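You operate a simulated robot arm through the tools that you are given. There is no shell and no other tool. Be economical: measure what you need, move in short steps, check, and stop when the job is done.

You run a simulated two-armed robot. Do the job below in one go: nothing can be reset, and whatever is moved stays where it is left.

JOB
Take the lid off the yam tub and lay it down on the top of the wooden counter.

It is judged by the outcome, as a careful person would: the job done as asked, and still so three seconds after it is handed in. It fails if anything else is knocked over, pushed out of place, dropped, spilled or broken. Lids that push on must go on centred and level and be pressed home; caps that screw on are set level and turned clockwise until they are tight.

ROBOT AND FRAMES
Two 7-joint arms with two-finger parallel grippers on one trunk, on a base that drives. Base frame: it is fixed to the floor where the robot stands at the start and does not move with it; the origin is under the middle of the robot, x ahead of it, y to its left, z up; the surface under the hand at the start is at about z = 0.85. Readings come in m, degrees, newtons and seconds.
The left shoulder is at the start at [0.05, 0.158, 1.083], the right one opposite. With the tool pointing down near the work surface each hand reaches from about 0.24 to 0.66 m from the robot's upright axis, wherever it stands, measured 20 degrees to its own side. Payload 3.91 kg a hand.
Tool frame (each hand has its own): the origin (TCP) lies between the finger pads and is the grasp point; the fingertips stand 0.03 m ahead of it; z points along the fingers, y is the line along which they close. Largest opening 0.11 m; finger width 0.02, thickness 0.01; the body of the gripper, 0.048 by 0.112 m, starts 0.055 m behind the TCP.
Orientation is told as [roll, pitch, yaw] about the base's x, y, z axes, in that order, counted from this pose: with the fingers straight down and closing along the base's y, the tool's x points along the base's -x, its y along +y and its z along -z.

CONTROLS
- The arms move only by the tool drive_tool. It takes "left_steps", "right_steps" or both (then of equal length, played together; a hand with none holds still); each is text: rows parted by semicolons, each of 7 numbers parted by spaces: the shift along the tool's x, y, z in m, then the turn, a rotation vector about the tool's x, y, z in rad, then the finger opening in m, from 0 to 0.11. In form: dx dy dz ax ay az fingers; .... A call has 1 to 20 rows; each row is the pose to reach, as a shift and turn from the pose commanded when the call began, along the tool's axes at that moment. Rows are played at 5 a second. More than 0.05 m and 8.6 degrees between two rows, or a gripper value outside its range, and nothing of the call is played. Where a pose cannot be reached the arm comes as near as it can. A force on the tool above 40 N (or 10 N above the force at the start of the call, whichever is more), or a blocked arm, ends the call early, and 0.2 s more pass. Each finger travels about 0.153 m/s and halts on what it meets, pressing with about 34 N; the grip force reading is that of the motor and also rises with nothing between the fingers. The clock runs only during rows and for 0.2 s after the last one: add rows that repeat a pose to give the fingers time. It gives the time, the measured TCP pose, the force on the tool (base axes), the opening and the grip force at its end, in the units of the frame above (readings bear some noise), with the torque about the TCP (base axes, N m) and any sound that the robot's microphone picked up.
- Cameras (640 x 400 px; columns grow to the right, rows downward): "scene" is now at [0.1242, 0.039, 1.2349]; the picture's right is [0.42, -0.91, 0.00], its down [-0.39, -0.18, -0.90] and it looks along [0.82, 0.38, -0.43] (base axes); focal length 223 px, centre (320, 200). "left" rides on the left gripper at [0.072, -0.017, -0.103] in its tool frame; the picture's right is [0.23, 0.97, 0.00], its down [-0.76, 0.18, -0.62] and it looks along [-0.61, 0.14, 0.78] (tool axes); focal length 222 px, centre (320, 200). "right" rides on the right gripper at [0.072, 0.017, -0.103] in its tool frame; the picture's right is [-0.23, 0.97, 0.00], its down [-0.76, -0.18, -0.62] and it looks along [-0.61, -0.14, 0.78] (tool axes); focal length 222 px, centre (320, 200). There is no depth. A picture from a camera that has moved, and an enlarged one, comes with that camera's place and axes in the base frame and with its lens.
- snapshot(camera): a new picture of that camera. The clock stands still meanwhile.
- move_column(by): slides the trunk up (or, below 0, down) by that many m; the arms and the scene camera ride with it, the base frame stays. It gives what a move gives, with no picture.
- drive_base(legs): drives the robot by 1 to 6 legs, each [ahead, turn to the left] in m and degrees, along the robot's own axes; the way and the turn of a leg run together, so that a leg with both is an arc; at most 1.5 m and 180 degrees a leg. The arms and the cameras ride along, it lands a little off, and it stops where it bumps. It gives what a move gives.
- head_to(pan, tilt): turns the head with the scene camera to pan (to the left, within 80 degrees either way) and tilt (down, from -29 to 69), counted from straight ahead of the robot. It gives what a move gives.
- enlarge(camera, box): a new picture of the part [left, top, right, bottom] of that camera's present view, enlarged. The clock stands still meanwhile.
- finish_job(): hands the job in; it is judged then, once.

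Work in short steps. Places have to be worked out from the pictures, the camera data and where the tool is seen: move nearer, look again, correct. Check each grasp and each placing, and mend what went wrong. You have 120 turns and 108 pictures in all, those below and enlarged ones among them. Open the grippers and draw the arms clear of the work before you hand the job in, unless the task says otherwise; then end with one line.

The tools are called as name(argument=value, ...) on one line, values as JSON. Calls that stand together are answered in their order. drive_tool: Moves the arms, as the interface text tells. Its arguments: {"type":"object","properties":{"left_steps":{"type":"string"},"right_steps":{"type":"string"}},"required":[]} The other tools are called the same way: move_column (by) slides the trunk up or down; drive_base (legs) drives the base; head_to (pan, tilt) turns the head that bears the scene camera; snapshot (camera) takes a picture; enlarge (camera, box) takes an enlarged picture of a part of a camera's view; finish_job () hands the job in.

At the start:

```text
clock: 0.0
left_ee_pos: [0.3742, 0.4222, 1.1337]
left_tcp_rot: [0.1, 0.0, -0.1]
left_ft_force: [-0.4, 0.3, -0.8]
left_torque: [0.03, 0.0, -0.01]
left_finger_gap: 0.11
left_finger_force: 0.1
right_ee_pos: [0.4023, -0.0312, 1.1584]
right_tcp_rot: [0.1, 0.0, 0.1]
right_ft_force: [-0.7, 1.1, 1.0]
right_torque: [-0.01, -0.01, -0.03]
right_finger_gap: 0.1097
right_finger_force: 0.1
trunk travel left (down, up): [-0.325, 0.157]
robot x, y, heading: [0.0018, -0.0042, 0.1]
head pan, tilt: [24.8, 25.4]
```

scene: 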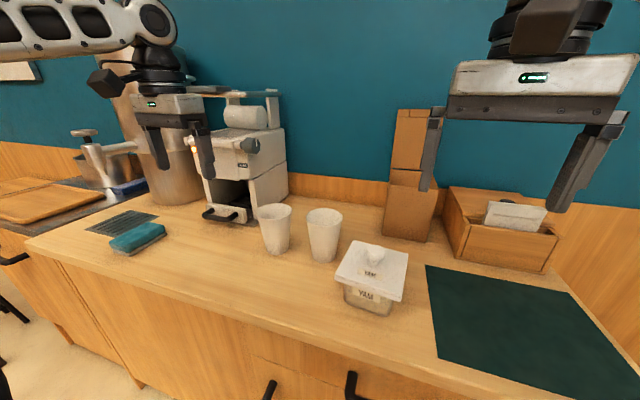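
right: 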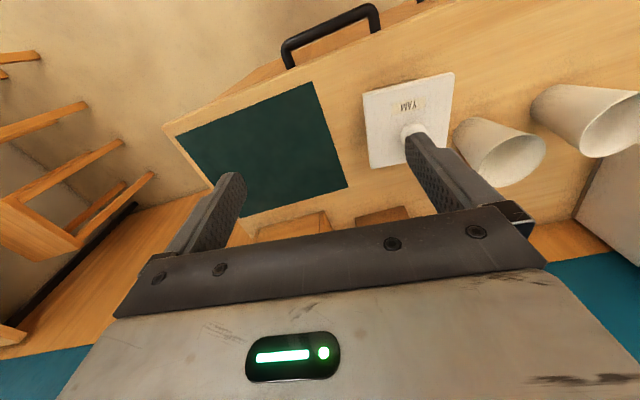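
left: 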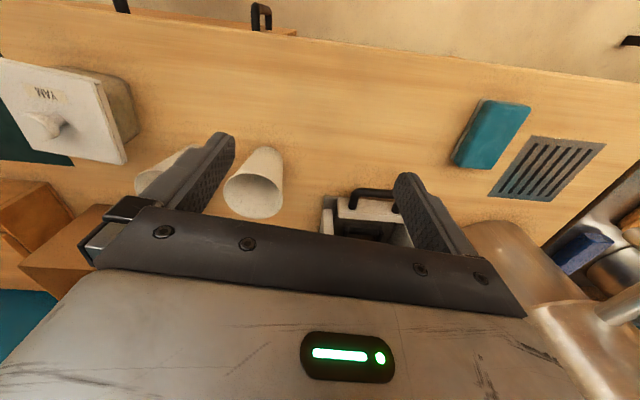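

I see the tub with a square lid and a knob labelled YAM. I'll look closer to size it up.

enlarge(camera="scene", box=[310, 220, 440, 330])

enlarge(camera="right", box=[340, 50, 500, 190])

enlarge(camera="left", box=[0, 40, 160, 180])

```text
3.64 times, centred on (375, 275) of scene
camera zoom: at [0.1242, 0.039, 1.2349], right [0.42, -0.91, 0.0], down [-0.39, -0.18, -0.9], along [0.82, 0.38, -0.43], focal length 811 px, centre (120, -73)
```

zoom: 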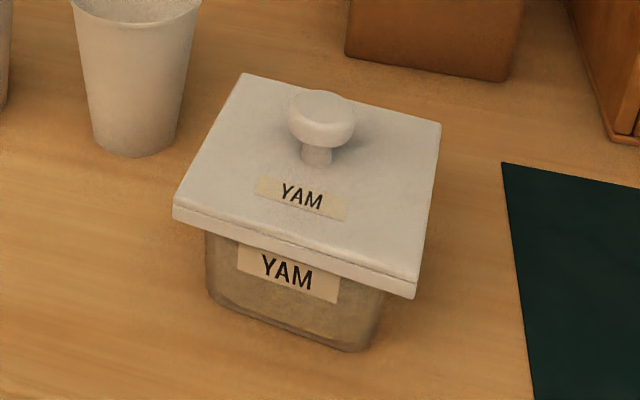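

```text
2.86 times, centred on (420, 120) of right
camera zoom: at [0.3296, -0.0149, 1.2621], right [0.23, 0.97, 0.0], down [0.76, -0.18, 0.62], along [0.61, -0.14, -0.78], focal length 635 px, centre (34, 429)
```

zoom: 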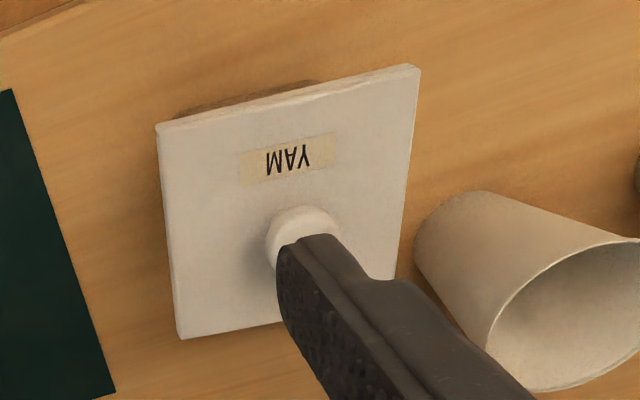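

```text
2.86 times, centred on (80, 110) of left
camera zoom: at [0.3016, 0.4052, 1.2359], right [-0.23, 0.97, 0.0], down [0.76, 0.18, 0.62], along [0.61, 0.14, -0.78], focal length 635 px, centre (1006, 457)
```

zoom: 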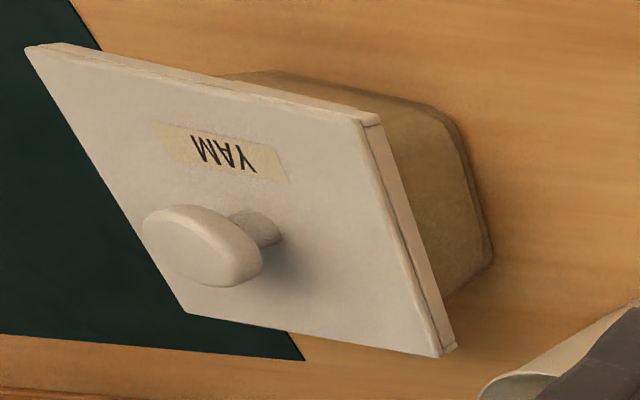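

The lid looks axis-aligned, about 0.12 m square. The knob top is near (0.481, 0.087, 0.962) and the lid top near z 0.927. The bare counter around (0.42, 0.46) is free. I'll bring the left hand over the knob, high up, while the right hand moves aside.

drive_tool(left_steps="-0.013 -0.042 0 0 0 0 0.11; -0.026 -0.084 0 0 0 0 0.1; -0.04 -0.126 0 0 0 0 0.08; -0.053 -0.168 0 0 0 0 0.07; -0.066 -0.21 0 0 0 0 0.07; -0.08 -0.252 0 0 0 0 0.07; -0.093 -0.294 0 0 0 0 0.07; -0.107 -0.335 0 0 0 0 0.07; -0.107 -0.335 0 0 0 0 0.07", right_steps="0 -0.04 0 0 0 0 0.11; 0 -0.08 0 0 0 0 0.11; 0 -0.12 0 0 0 0 0.11; 0 -0.16 0 0 0 0 0.11; 0 -0.2 0 0 0 0 0.11; 0 -0.2 0 0 0 0 0.11; 0 -0.2 0 0 0 0 0.11; 0 -0.2 0 0 0 0 0.11; 0 -0.2 0 0 0 0 0.11")

snapshot(camera="left")

snapshot(camera="scene")

```text
clock: 2.0
left_ee_pos: [0.4288, 0.1537, 1.1352]
left_tcp_rot: [0.2, -0.1, 0.0]
left_ft_force: [0.5, 0.3, -0.2]
left_torque: [0.0, -0.02, -0.01]
left_finger_gap: 0.0697
left_finger_force: 0.1
left hand out of reach, approached as far as the arm can: row 7, 8, 9
right_ee_pos: [0.4007, -0.2319, 1.1571]
right_tcp_rot: [0.0, 0.0, 0.1]
right_ft_force: [-0.1, 0.4, 0.8]
right_torque: [0.01, -0.03, 0.04]
right_finger_gap: 0.1101
right_finger_force: 0.0
trunk travel left (down, up): [-0.325, 0.157]
robot x, y, heading: [-0.0001, 0.0006, 0.1]
head pan, tilt: [24.8, 25.4]
```

```text
101 pictures are left
camera left: at [0.3558, 0.135, 1.2391], right [-0.23, 0.97, 0.0], down [0.76, 0.18, 0.62], along [0.61, 0.14, -0.78], focal length 222 px, centre (320, 200)
```

left: 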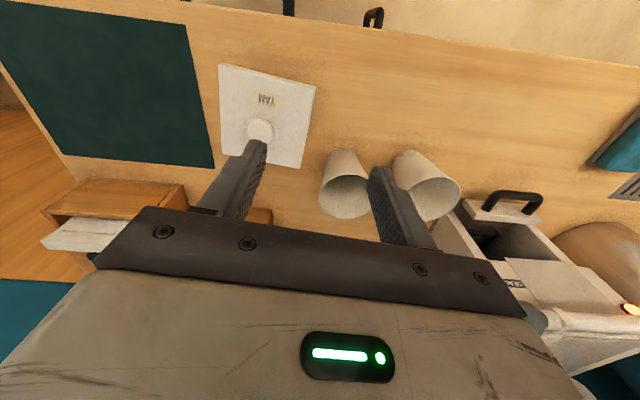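

```text
100 pictures are left
camera scene: at [0.1233, 0.0384, 1.2351], right [0.42, -0.91, 0.0], down [-0.39, -0.18, -0.9], along [0.82, 0.38, -0.43], focal length 223 px, centre (320, 200)
```

scene: 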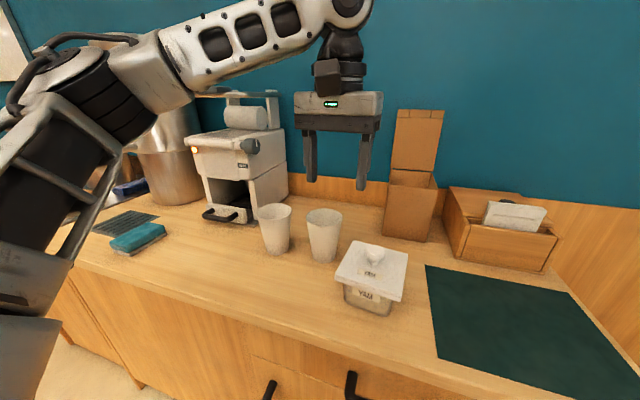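

The left hand stops short there. I'll turn the base 18° to the right, which puts the tub in the left hand's sector with both hands still high.

drive_base(legs=[[0, -18]])

snapshot(camera="left")

```text
clock: 3.4
left_ee_pos: [0.4555, 0.0124, 1.1366]
left_tcp_rot: [-0.1, 0.0, -18.1]
left_ft_force: [0.3, 0.0, -0.3]
left_torque: [0.02, 0.01, 0.01]
left_finger_gap: 0.0701
left_finger_force: 0.1
right_ee_pos: [0.3109, -0.3446, 1.1563]
right_tcp_rot: [0.0, -0.1, -18.1]
right_ft_force: [-0.5, -0.1, 0.6]
right_torque: [0.0, 0.0, -0.02]
right_finger_gap: 0.1099
right_finger_force: 0.2
trunk travel left (down, up): [-0.325, 0.157]
robot x, y, heading: [0.006, 0.0015, -17.9]
head pan, tilt: [24.8, 25.4]
```

```text
99 pictures are left
camera left: at [0.3814, 0.0187, 1.2387], right [0.08, 1.0, 0.0], down [0.78, -0.07, 0.62], along [0.62, -0.05, -0.78], focal length 222 px, centre (320, 200)
```

left: 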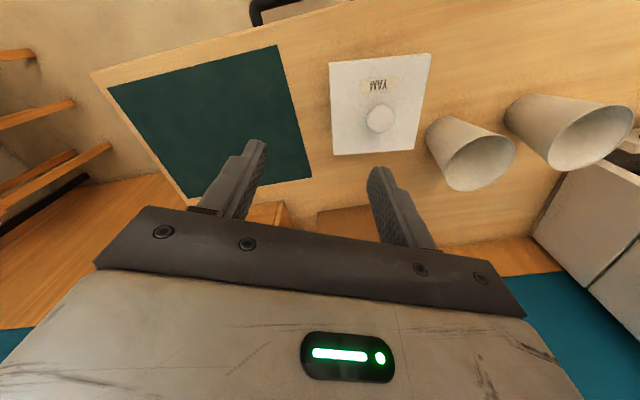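

The new view confirms the knob at about (0.479, 0.0875). I'll shift the left hand over it, staying high.

drive_tool(left_steps="0.001 0.04 0 0 0 0 0.07; 0.001 0.079 0 0 0 0 0.07; 0.001 0.079 0 0 0 0 0.07; 0.001 0.079 0 0 0 0 0.07")

```text
clock: 4.4
left_ee_pos: [0.4769, 0.0896, 1.1352]
left_tcp_rot: [0.0, -0.1, -18.0]
left_ft_force: [0.1, -0.3, -0.3]
left_torque: [0.02, 0.03, 0.0]
left_finger_gap: 0.0698
left_finger_force: 0.2
right_ee_pos: [0.3111, -0.343, 1.1571]
right_tcp_rot: [0.0, 0.0, -18.0]
right_ft_force: [0.4, 1.0, -0.3]
right_torque: [-0.01, 0.0, 0.0]
right_finger_gap: 0.1099
right_finger_force: 0.1
trunk travel left (down, up): [-0.325, 0.157]
robot x, y, heading: [-0.0014, 0.0018, -18.1]
head pan, tilt: [24.8, 25.4]
```

The hand is over the knob. I'll descend to TCP z ≈ 1.01 and check.

drive_tool(left_steps="-0.001 -0.001 0.04 0 0 0 0.07; -0.002 -0.001 0.08 0 0 0 0.07; -0.002 -0.001 0.12 0 0 0 0.07; -0.002 -0.001 0.125 0 0 0 0.07")

snapshot(camera="left")

enlarge(camera="scene", box=[160, 130, 360, 300])

```text
clock: 5.4
left_ee_pos: [0.4816, 0.0871, 1.0118]
left_tcp_rot: [0.0, -0.2, -18.0]
left_ft_force: [0.1, -0.4, -0.1]
left_torque: [0.03, 0.09, 0.0]
left_finger_gap: 0.07
left_finger_force: 0.1
right_ee_pos: [0.3107, -0.3437, 1.1565]
right_tcp_rot: [-0.1, 0.1, -18.1]
right_ft_force: [0.6, 0.1, 0.2]
right_torque: [0.02, 0.01, -0.01]
right_finger_gap: 0.11
right_finger_force: 0.1
trunk travel left (down, up): [-0.325, 0.157]
robot x, y, heading: [0.0018, -0.0017, -18.0]
head pan, tilt: [24.8, 25.4]
```

```text
98 pictures are left
camera left: at [0.4071, 0.0923, 1.1146], right [0.08, 1.0, 0.0], down [0.78, -0.07, 0.62], along [0.62, -0.05, -0.78], focal length 222 px, centre (320, 200)
```

left: 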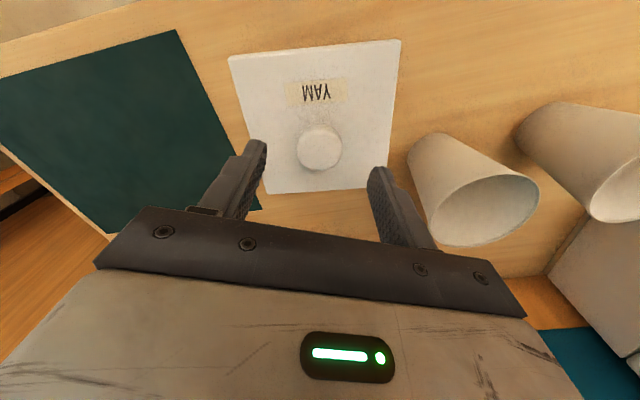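

```text
2.35 times, centred on (260, 215) of scene
camera zoom: at [0.1301, -0.0011, 1.2349], right [0.12, -0.99, 0.0], down [-0.43, -0.05, -0.9], along [0.9, 0.11, -0.43], focal length 525 px, centre (461, 165)
```

zoom: 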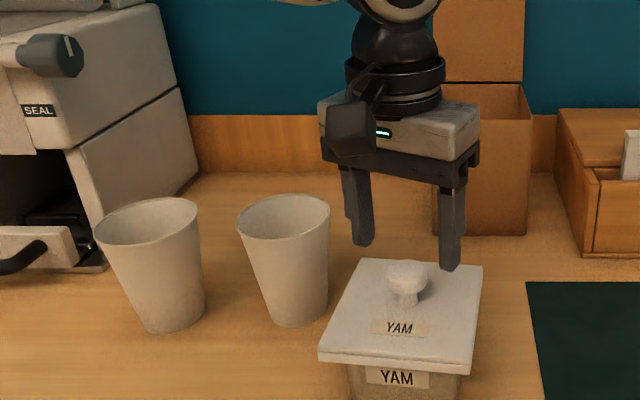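

The knob computes to (0.481, 0.086), right under the TCP. I'll descend to TCP z ≈ 0.964 and look.

drive_tool(left_steps="0 -0.001 0.02 0 0 0 0.07; 0 -0.001 0.04 0 0 0 0.07; 0 -0.001 0.047 0 0 0 0.07; 0 -0.001 0.047 0 0 0 0.07")

enlarge(camera="scene", box=[220, 170, 340, 290])

snapshot(camera="left")

```text
clock: 6.4
left_ee_pos: [0.4796, 0.0863, 0.9655]
left_tcp_rot: [0.0, -0.1, -18.0]
left_ft_force: [-0.1, 1.6, 10.3]
left_torque: [0.03, 0.01, -0.03]
left_finger_gap: 0.0699
left_finger_force: 0.1
right_ee_pos: [0.3111, -0.3427, 1.157]
right_tcp_rot: [0.0, -0.1, -18.0]
right_ft_force: [0.3, 0.0, 0.1]
right_torque: [-0.03, 0.0, 0.02]
right_finger_gap: 0.11
right_finger_force: 0.1
trunk travel left (down, up): [-0.325, 0.157]
robot x, y, heading: [0.0028, -0.0011, -18.0]
head pan, tilt: [24.8, 25.4]
```

```text
3.33 times, centred on (280, 230) of scene
camera zoom: at [0.1293, -0.001, 1.2352], right [0.12, -0.99, 0.0], down [-0.42, -0.05, -0.9], along [0.9, 0.11, -0.43], focal length 744 px, centre (453, 100)
```

zoom: 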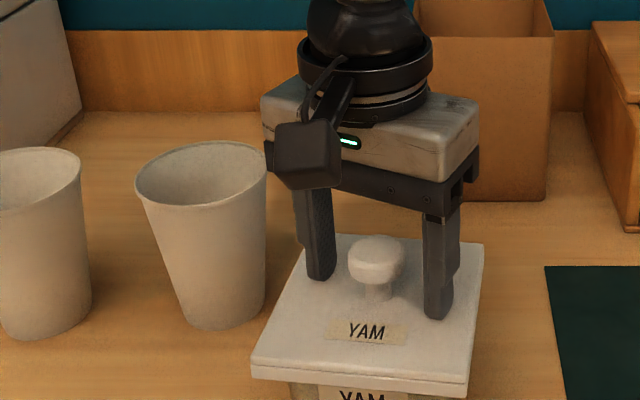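

```text
95 pictures are left
camera left: at [0.4061, 0.092, 1.0673], right [0.08, 1.0, 0.0], down [0.78, -0.07, 0.63], along [0.62, -0.05, -0.78], focal length 222 px, centre (320, 200)
```

left: 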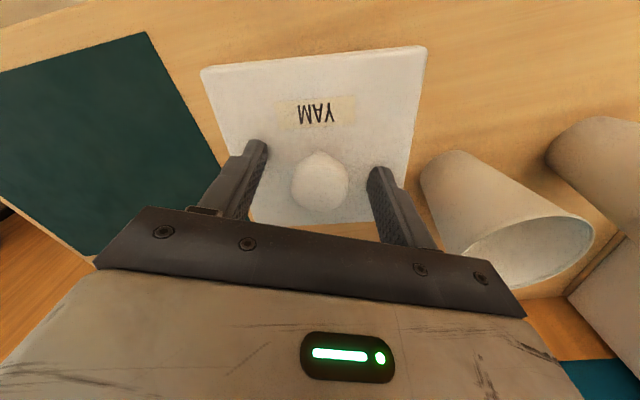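

The 10 N upward force means the fingertips are resting on the lid, with its top at about 0.935. I'll raise 4 mm and close on the knob.

drive_tool(left_steps="0 0 -0.005 0 0 0 0.07; 0 0 -0.005 0 0 0 0.05; 0 0 -0.005 0 0 0 0.03; 0 0 -0.005 0 0 0 0.015; 0 0 -0.005 0 0 0 0.015; 0 0 -0.005 0 0 0 0.015")

enlarge(camera="scene", box=[220, 170, 340, 290])

```text
clock: 7.8
left_ee_pos: [0.4798, 0.087, 0.9681]
left_tcp_rot: [0.0, 0.0, -18.1]
left_ft_force: [0.6, -0.4, -0.3]
left_torque: [0.01, 0.01, -0.02]
left_finger_gap: 0.0321
left_finger_force: 34.6
right_ee_pos: [0.3109, -0.3431, 1.1574]
right_tcp_rot: [0.0, 0.1, -18.0]
right_ft_force: [0.5, -0.1, 0.6]
right_torque: [-0.01, -0.04, 0.01]
right_finger_gap: 0.1099
right_finger_force: 0.2
trunk travel left (down, up): [-0.325, 0.157]
robot x, y, heading: [0.0013, 0.0044, -18.0]
head pan, tilt: [24.8, 25.4]
heard: snap
```

```text
3.33 times, centred on (280, 230) of scene
camera zoom: at [0.1302, -0.0011, 1.2349], right [0.12, -0.99, 0.0], down [-0.43, -0.05, -0.9], along [0.9, 0.11, -0.43], focal length 744 px, centre (453, 100)
```

zoom: 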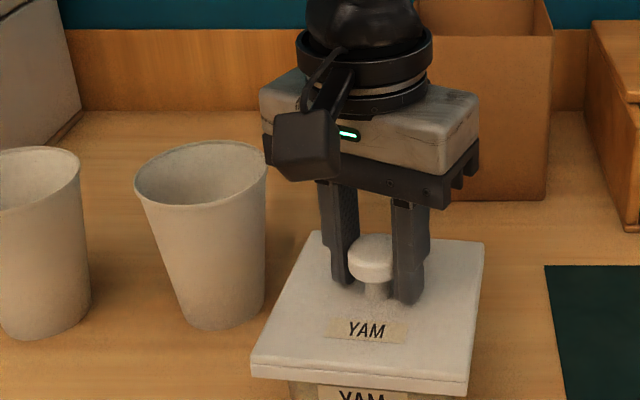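

The knob is gripped at 32 mm, and a snap was heard, probably from the lid's snap fit. I'll lift slightly and check whether the lid comes alone.

drive_tool(left_steps="0 0 -0.003 0 0 0 0.015; 0 0 -0.006 0 0 0 0.015; 0 0 -0.009 0 0 0 0.015; 0 0 -0.012 0 0 0 0.015; 0 0 -0.012 0 0 0 0.015")

enlarge(camera="scene", box=[210, 190, 350, 330])

```text
clock: 9.0
left_ee_pos: [0.4804, 0.0866, 0.9806]
left_tcp_rot: [0.0, 0.0, -18.0]
left_ft_force: [0.0, -0.5, 0.1]
left_torque: [0.0, -0.02, 0.03]
left_finger_gap: 0.0323
left_finger_force: 34.1
right_ee_pos: [0.3107, -0.3431, 1.1571]
right_tcp_rot: [0.0, 0.0, -18.0]
right_ft_force: [-0.1, -0.2, 0.5]
right_torque: [0.02, -0.02, -0.02]
right_finger_gap: 0.1099
right_finger_force: 0.1
trunk travel left (down, up): [-0.325, 0.157]
robot x, y, heading: [0.0005, 0.0021, -17.8]
head pan, tilt: [24.8, 25.4]
```

```text
2.86 times, centred on (280, 260) of scene
camera zoom: at [0.1302, -0.0011, 1.2349], right [0.12, -0.99, 0.0], down [-0.43, -0.05, -0.9], along [0.9, 0.11, -0.43], focal length 637 px, centre (434, 29)
```

zoom: 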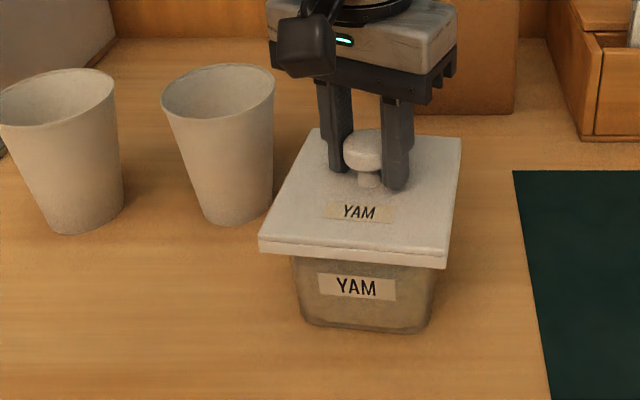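

The force reading is about zero, so I can't tell yet whether the tub is coming too. I'll lift another 15 mm and compare.

drive_tool(left_steps="0 0 -0.005 0 0 0 0.015; 0 0 -0.010 0 0 0 0.015; 0 0 -0.015 0 0 0 0.015; 0 0 -0.015 0 0 0 0.015")

enlarge(camera="scene", box=[210, 190, 350, 330])

```text
clock: 10.0
left_ee_pos: [0.4806, 0.0873, 0.9955]
left_tcp_rot: [0.0, 0.0, -17.9]
left_ft_force: [0.6, 1.1, -0.2]
left_torque: [0.02, 0.04, -0.01]
left_finger_gap: 0.0322
left_finger_force: 34.0
right_ee_pos: [0.3106, -0.3437, 1.1573]
right_tcp_rot: [-0.1, 0.0, -18.0]
right_ft_force: [0.3, 0.1, -0.1]
right_torque: [0.01, 0.01, 0.02]
right_finger_gap: 0.11
right_finger_force: 0.1
trunk travel left (down, up): [-0.325, 0.157]
robot x, y, heading: [0.0029, -0.0007, -17.8]
head pan, tilt: [24.8, 25.4]
```

```text
2.86 times, centred on (280, 260) of scene
camera zoom: at [0.1302, -0.0011, 1.2349], right [0.12, -0.99, 0.0], down [-0.43, -0.05, -0.9], along [0.9, 0.11, -0.43], focal length 637 px, centre (434, 29)
```

zoom: 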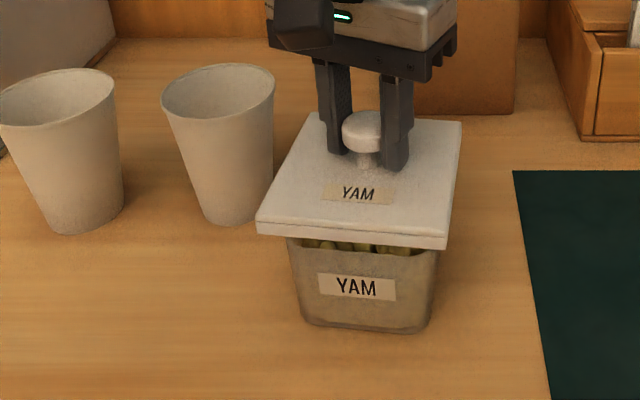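

The lid comes off cleanly and the tub stays put, with its contents visible. I'll lift well clear, then turn the base back left.

drive_tool(left_steps="0 0 -0.03 0 0 0 0.015; 0 0 -0.06 0 0 0 0.015; 0 0 -0.09 0 0 0 0.015; 0 0 -0.12 0 0 0 0.015; 0 0 -0.12 0 0 0 0.015")

drive_base(legs=[[0, 18]])

snapshot(camera="scene")

```text
clock: 11.2
left_ee_pos: [0.4789, 0.085, 1.1168]
left_tcp_rot: [0.0, -0.1, -18.0]
left_ft_force: [-0.1, -0.6, -0.7]
left_torque: [-0.01, 0.01, 0.03]
left_finger_gap: 0.0324
left_finger_force: 34.2
right_ee_pos: [0.3117, -0.3438, 1.1573]
right_tcp_rot: [0.1, 0.1, -18.0]
right_ft_force: [0.6, -0.4, -0.4]
right_torque: [-0.03, -0.04, 0.0]
right_finger_gap: 0.1099
right_finger_force: 0.1
trunk travel left (down, up): [-0.325, 0.157]
robot x, y, heading: [-0.002, 0.0037, -17.8]
head pan, tilt: [24.8, 25.4]
```

```text
clock: 12.6
left_ee_pos: [0.43, 0.2293, 1.1166]
left_tcp_rot: [0.0, 0.0, -0.1]
left_ft_force: [-0.3, 0.0, -0.6]
left_torque: [0.01, -0.02, -0.02]
left_finger_gap: 0.0319
left_finger_force: 33.8
right_ee_pos: [0.4023, -0.2306, 1.1561]
right_tcp_rot: [0.0, 0.1, 0.1]
right_ft_force: [0.6, -0.3, 0.4]
right_torque: [-0.02, -0.02, 0.01]
right_finger_gap: 0.1101
right_finger_force: 0.0
trunk travel left (down, up): [-0.325, 0.157]
robot x, y, heading: [0.0031, -0.0003, -0.2]
head pan, tilt: [24.8, 25.4]
```

```text
91 pictures are left
camera scene: at [0.1243, 0.0394, 1.2349], right [0.42, -0.91, 0.0], down [-0.39, -0.18, -0.9], along [0.82, 0.38, -0.43], focal length 223 px, centre (320, 200)
```

scene: 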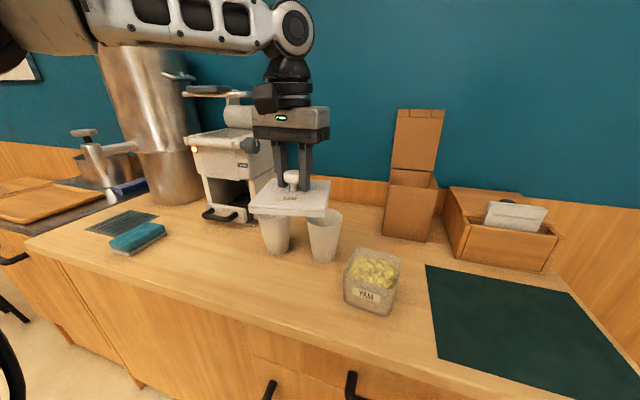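

The tub is open and undisturbed, and the lid is held level. I'll carry it left at height to above (0.42, 0.47).

drive_tool(left_steps="0.002 0.035 0 0 0 0 0.015; 0.004 0.07 0 0 0 0 0.015; 0.006 0.105 0 0 0 0 0.015; 0.007 0.14 0 0 0 0 0.015; 0.008 0.175 0 0 0 0 0.015; 0.01 0.21 0 0 0 0 0.015; 0.01 0.241 0 0 0 0 0.015; 0.01 0.241 0 0 0 0 0.015; 0.01 0.241 0 0 0 0 0.015")

snapshot(camera="scene")

snapshot(camera="left")

```text
clock: 14.6
left_ee_pos: [0.4205, 0.4689, 1.1167]
left_tcp_rot: [0.0, 0.0, 0.0]
left_ft_force: [-0.3, 0.7, -0.6]
left_torque: [0.01, 0.0, 0.01]
left_finger_gap: 0.0317
left_finger_force: 34.0
right_ee_pos: [0.4015, -0.2309, 1.1569]
right_tcp_rot: [0.0, 0.1, 0.0]
right_ft_force: [0.5, 0.6, -0.5]
right_torque: [0.01, -0.02, -0.03]
right_finger_gap: 0.11
right_finger_force: 0.1
trunk travel left (down, up): [-0.325, 0.157]
robot x, y, heading: [-0.0001, -0.0001, 0.0]
head pan, tilt: [24.8, 25.4]
```

```text
90 pictures are left
camera scene: at [0.1243, 0.039, 1.2349], right [0.42, -0.91, 0.0], down [-0.39, -0.18, -0.9], along [0.82, 0.38, -0.43], focal length 223 px, centre (320, 200)
```

scene: 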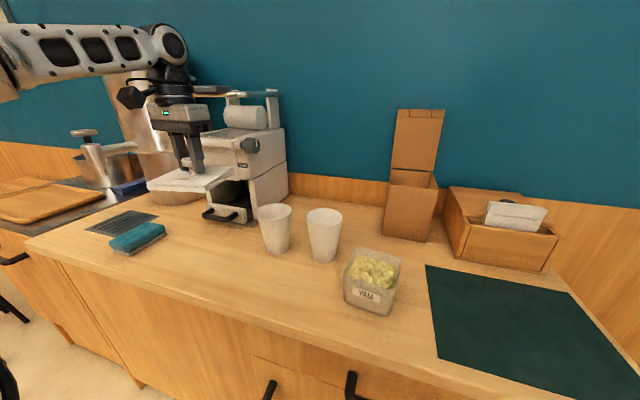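

```text
89 pictures are left
camera left: at [0.3483, 0.4519, 1.2194], right [-0.23, 0.97, 0.0], down [0.76, 0.18, 0.62], along [0.61, 0.14, -0.78], focal length 222 px, centre (320, 200)
```

left: 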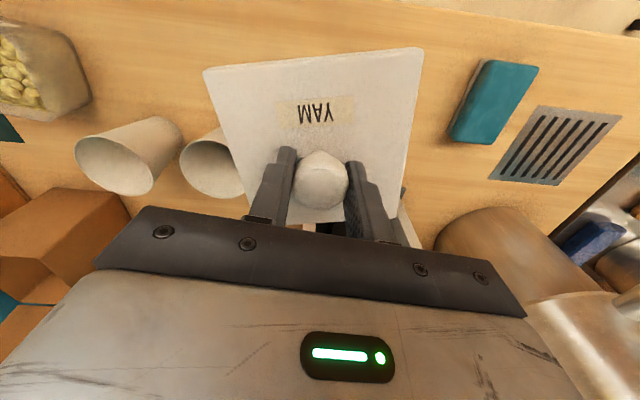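

The spot below is clear. I'll descend to TCP z ≈ 0.935, still above the surface, then check.

drive_tool(left_steps="0 0 0.04 0 0 0 0.015; 0 0 0.08 0 0 0 0.015; 0 0 0.12 0 0 0 0.015; 0 0 0.15 0 0 0 0.015; 0 0 0.18 0 0 0 0.015; 0 0 0.18 0 0 0 0.015")

enlarge(camera="scene", box=[100, 150, 310, 290])

snapshot(camera="left")

```text
clock: 16.0
left_ee_pos: [0.4195, 0.4705, 0.9342]
left_tcp_rot: [0.0, 0.1, 0.0]
left_ft_force: [0.0, -0.9, -0.8]
left_torque: [-0.02, 0.0, -0.04]
left_finger_gap: 0.0323
left_finger_force: 34.1
right_ee_pos: [0.4013, -0.231, 1.1571]
right_tcp_rot: [0.0, 0.0, 0.0]
right_ft_force: [-0.4, 0.5, 0.2]
right_torque: [-0.03, 0.03, 0.05]
right_finger_gap: 0.11
right_finger_force: 0.2
trunk travel left (down, up): [-0.325, 0.157]
robot x, y, heading: [-0.0004, -0.0008, 0.2]
head pan, tilt: [24.8, 25.4]
```

```text
2.86 times, centred on (205, 220) of scene
camera zoom: at [0.1243, 0.039, 1.2349], right [0.42, -0.91, 0.0], down [-0.39, -0.18, -0.9], along [0.82, 0.38, -0.43], focal length 637 px, centre (649, 143)
```

zoom: 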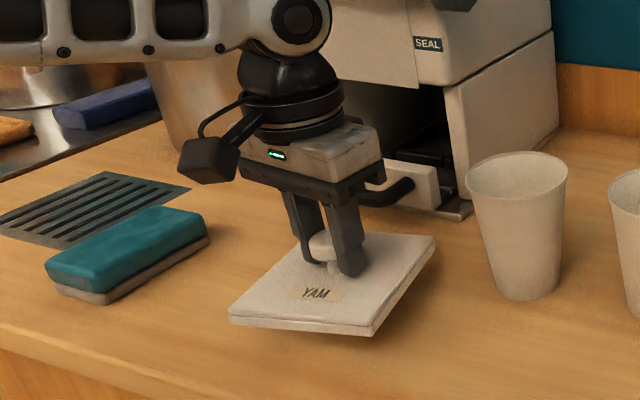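

```text
87 pictures are left
camera left: at [0.3473, 0.4529, 1.0372], right [-0.23, 0.97, 0.0], down [0.76, 0.18, 0.62], along [0.61, 0.14, -0.78], focal length 222 px, centre (320, 200)
```

left: 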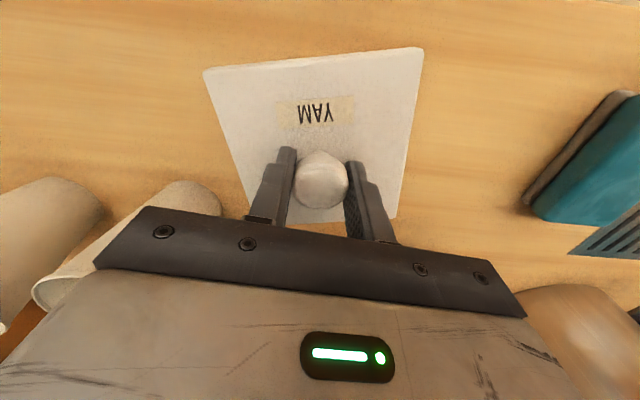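

All clear around the lid. I'll lower gently in 4 mm steps until contact.

drive_tool(left_steps="0 0 0.006 0 0 0 0.015; 0 0 0.012 0 0 0 0.015; 0 0 0.018 0 0 0 0.015; 0 0 0.022 0 0 0 0.015; 0 0 0.025 0 0 0 0.015; 0 0 0.025 0 0 0 0.015")

enlarge(camera="scene", box=[150, 190, 270, 280])

```text
clock: 17.4
left_ee_pos: [0.4182, 0.4706, 0.9105]
left_tcp_rot: [0.0, 0.1, 0.0]
left_ft_force: [0.6, -0.7, -0.2]
left_torque: [-0.01, -0.01, -0.02]
left_finger_gap: 0.0322
left_finger_force: 33.9
right_ee_pos: [0.4021, -0.2307, 1.1559]
right_tcp_rot: [-0.1, 0.0, 0.0]
right_ft_force: [0.7, -0.4, 0.1]
right_torque: [-0.01, 0.01, -0.01]
right_finger_gap: 0.1099
right_finger_force: 0.1
trunk travel left (down, up): [-0.325, 0.157]
robot x, y, heading: [0.0, -0.0002, -0.1]
head pan, tilt: [24.8, 25.4]
```

```text
4.44 times, centred on (210, 235) of scene
camera zoom: at [0.1243, 0.039, 1.2349], right [0.42, -0.91, 0.0], down [-0.39, -0.18, -0.9], along [0.82, 0.38, -0.43], focal length 992 px, centre (809, 44)
```

zoom: 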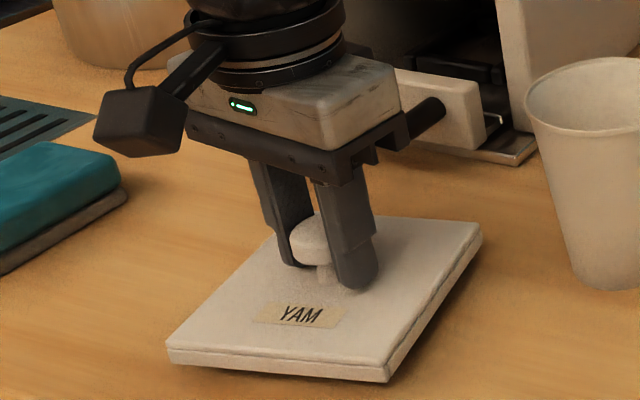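

It's nearly down with no contact force yet. I'll keep lowering in finer steps.

drive_tool(left_steps="0 0 0.003 0 0 0 0.015; 0 0 0.006 0 0 0 0.015; 0 0 0.009 0 0 0 0.015; 0 0 0.009 0 0 0 0.015")

```text
clock: 18.4
left_ee_pos: [0.4199, 0.4694, 0.9027]
left_tcp_rot: [0.0, 0.0, 0.1]
left_ft_force: [1.0, 0.0, -0.9]
left_torque: [0.01, -0.01, -0.03]
left_finger_gap: 0.0324
left_finger_force: 33.9
right_ee_pos: [0.4012, -0.2306, 1.1573]
right_tcp_rot: [0.0, 0.0, 0.0]
right_ft_force: [0.1, -0.1, -0.3]
right_torque: [0.0, 0.0, -0.01]
right_finger_gap: 0.1101
right_finger_force: 0.0
trunk travel left (down, up): [-0.325, 0.157]
robot x, y, heading: [-0.0008, 0.0011, -0.0]
head pan, tilt: [24.8, 25.4]
```

Still no contact, so I'll continue with 2 mm steps.

drive_tool(left_steps="0 0 0.002 0 0 0 0.015; 0 0 0.004 0 0 0 0.015; 0 0 0.006 0 0 0 0.015; 0 0 0.006 0 0 0 0.015")

enlarge(camera="scene", box=[150, 190, 270, 280])

```text
clock: 19.4
left_ee_pos: [0.4184, 0.4694, 0.8987]
left_tcp_rot: [0.1, -0.3, 0.0]
left_ft_force: [-1.2, 4.8, 15.8]
left_torque: [0.03, 0.58, -0.01]
left_finger_gap: 0.0321
left_finger_force: 34.0
right_ee_pos: [0.3997, -0.2308, 1.1575]
right_tcp_rot: [0.1, -0.1, 0.0]
right_ft_force: [-0.2, -0.6, -0.2]
right_torque: [0.0, 0.0, 0.0]
right_finger_gap: 0.1101
right_finger_force: 0.0
trunk travel left (down, up): [-0.325, 0.157]
robot x, y, heading: [-0.0012, 0.0009, -0.0]
head pan, tilt: [24.8, 25.4]
```

```text
4.44 times, centred on (210, 235) of scene
camera zoom: at [0.1231, 0.0383, 1.2353], right [0.42, -0.91, 0.0], down [-0.39, -0.18, -0.9], along [0.82, 0.38, -0.43], focal length 992 px, centre (809, 44)
```

zoom: 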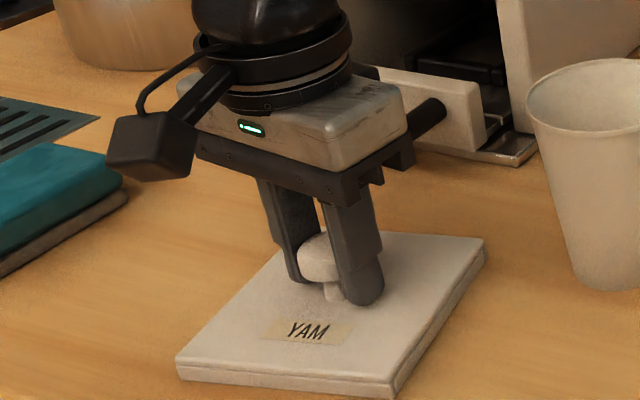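

Contact (15.8 N): the lid is resting on the counter. I'll ease up 2 mm to relieve the force, then open the fingers.

drive_tool(left_steps="0 0 -0.002 0 0 0 0.015; 0 0 -0.002 0 0 0 0.03; 0 0 -0.002 0 0 0 0.045; 0 0 -0.002 0 0 0 0.06; 0 0 -0.002 0 0 0 0.07; 0 0 -0.002 0 0 0 0.07")

snapshot(camera="left")

```text
clock: 20.8
left_ee_pos: [0.4194, 0.47, 0.8995]
left_tcp_rot: [0.0, 0.0, 0.1]
left_ft_force: [0.7, 0.9, -0.5]
left_torque: [-0.04, 0.0, 0.02]
left_finger_gap: 0.0703
left_finger_force: 0.0
right_ee_pos: [0.4029, -0.2305, 1.1562]
right_tcp_rot: [0.0, 0.0, 0.0]
right_ft_force: [-0.8, 0.4, -0.4]
right_torque: [-0.02, -0.02, 0.01]
right_finger_gap: 0.1101
right_finger_force: 0.0
trunk travel left (down, up): [-0.325, 0.157]
robot x, y, heading: [-0.0016, 0.0005, 0.3]
head pan, tilt: [24.8, 25.4]
```

```text
84 pictures are left
camera left: at [0.3473, 0.4526, 1.0017], right [-0.23, 0.97, 0.0], down [0.76, 0.18, 0.62], along [0.61, 0.14, -0.78], focal length 222 px, centre (320, 200)
```

left: 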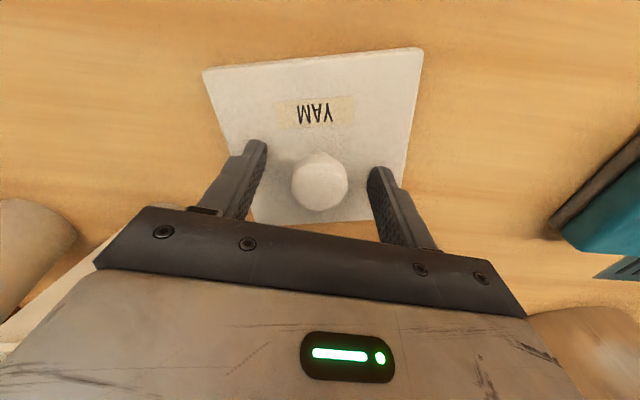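

The lid is released and lying flat. I'll raise the hand straight up and clear, then check the scene.

drive_tool(left_steps="0 0 -0.03 0 0 0 0.07; 0 0 -0.07 0 0 0 0.07; 0 0 -0.11 0 0 0 0.07; 0 0 -0.15 0 0 0 0.07; 0 0 -0.19 0 0 0 0.07; 0 0 -0.23 0 0 0 0.07; 0 0 -0.23 0 0 0 0.07")

snapshot(camera="scene")

snapshot(camera="left")

```text
clock: 22.4
left_ee_pos: [0.4185, 0.4721, 1.1314]
left_tcp_rot: [0.0, 0.1, 0.0]
left_ft_force: [-0.4, 0.6, -0.3]
left_torque: [0.0, 0.01, 0.05]
left_finger_gap: 0.0699
left_finger_force: 0.2
right_ee_pos: [0.4014, -0.2304, 1.1554]
right_tcp_rot: [0.0, 0.1, 0.0]
right_ft_force: [0.3, 0.8, 0.1]
right_torque: [0.0, 0.01, 0.02]
right_finger_gap: 0.1102
right_finger_force: 0.1
trunk travel left (down, up): [-0.325, 0.157]
robot x, y, heading: [0.0037, -0.003, 0.0]
head pan, tilt: [24.8, 25.4]
```

```text
83 pictures are left
camera scene: at [0.1243, 0.0391, 1.2349], right [0.42, -0.91, 0.0], down [-0.39, -0.18, -0.9], along [0.82, 0.38, -0.43], focal length 223 px, centre (320, 200)
```

scene: 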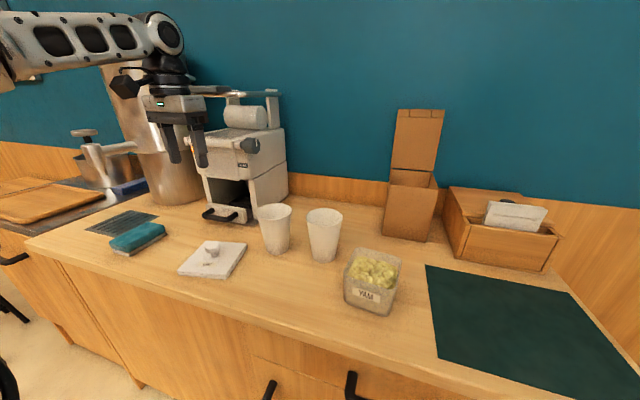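

```text
82 pictures are left
camera left: at [0.346, 0.4545, 1.2341], right [-0.23, 0.97, 0.0], down [0.76, 0.18, 0.62], along [0.61, 0.14, -0.78], focal length 222 px, centre (320, 200)
```

left: 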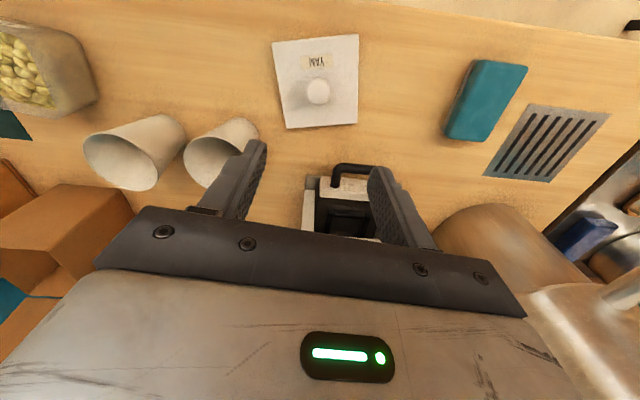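

The lid lies flat on the counter, everything else is where it was, and both arms are clear. I'm handing the job in.

finish_job()

```text
The job is handed in.
```

The yam tub's lid is off and lying flat on the wooden counter, to the left of the cups; the tub and everything else stayed where they were.
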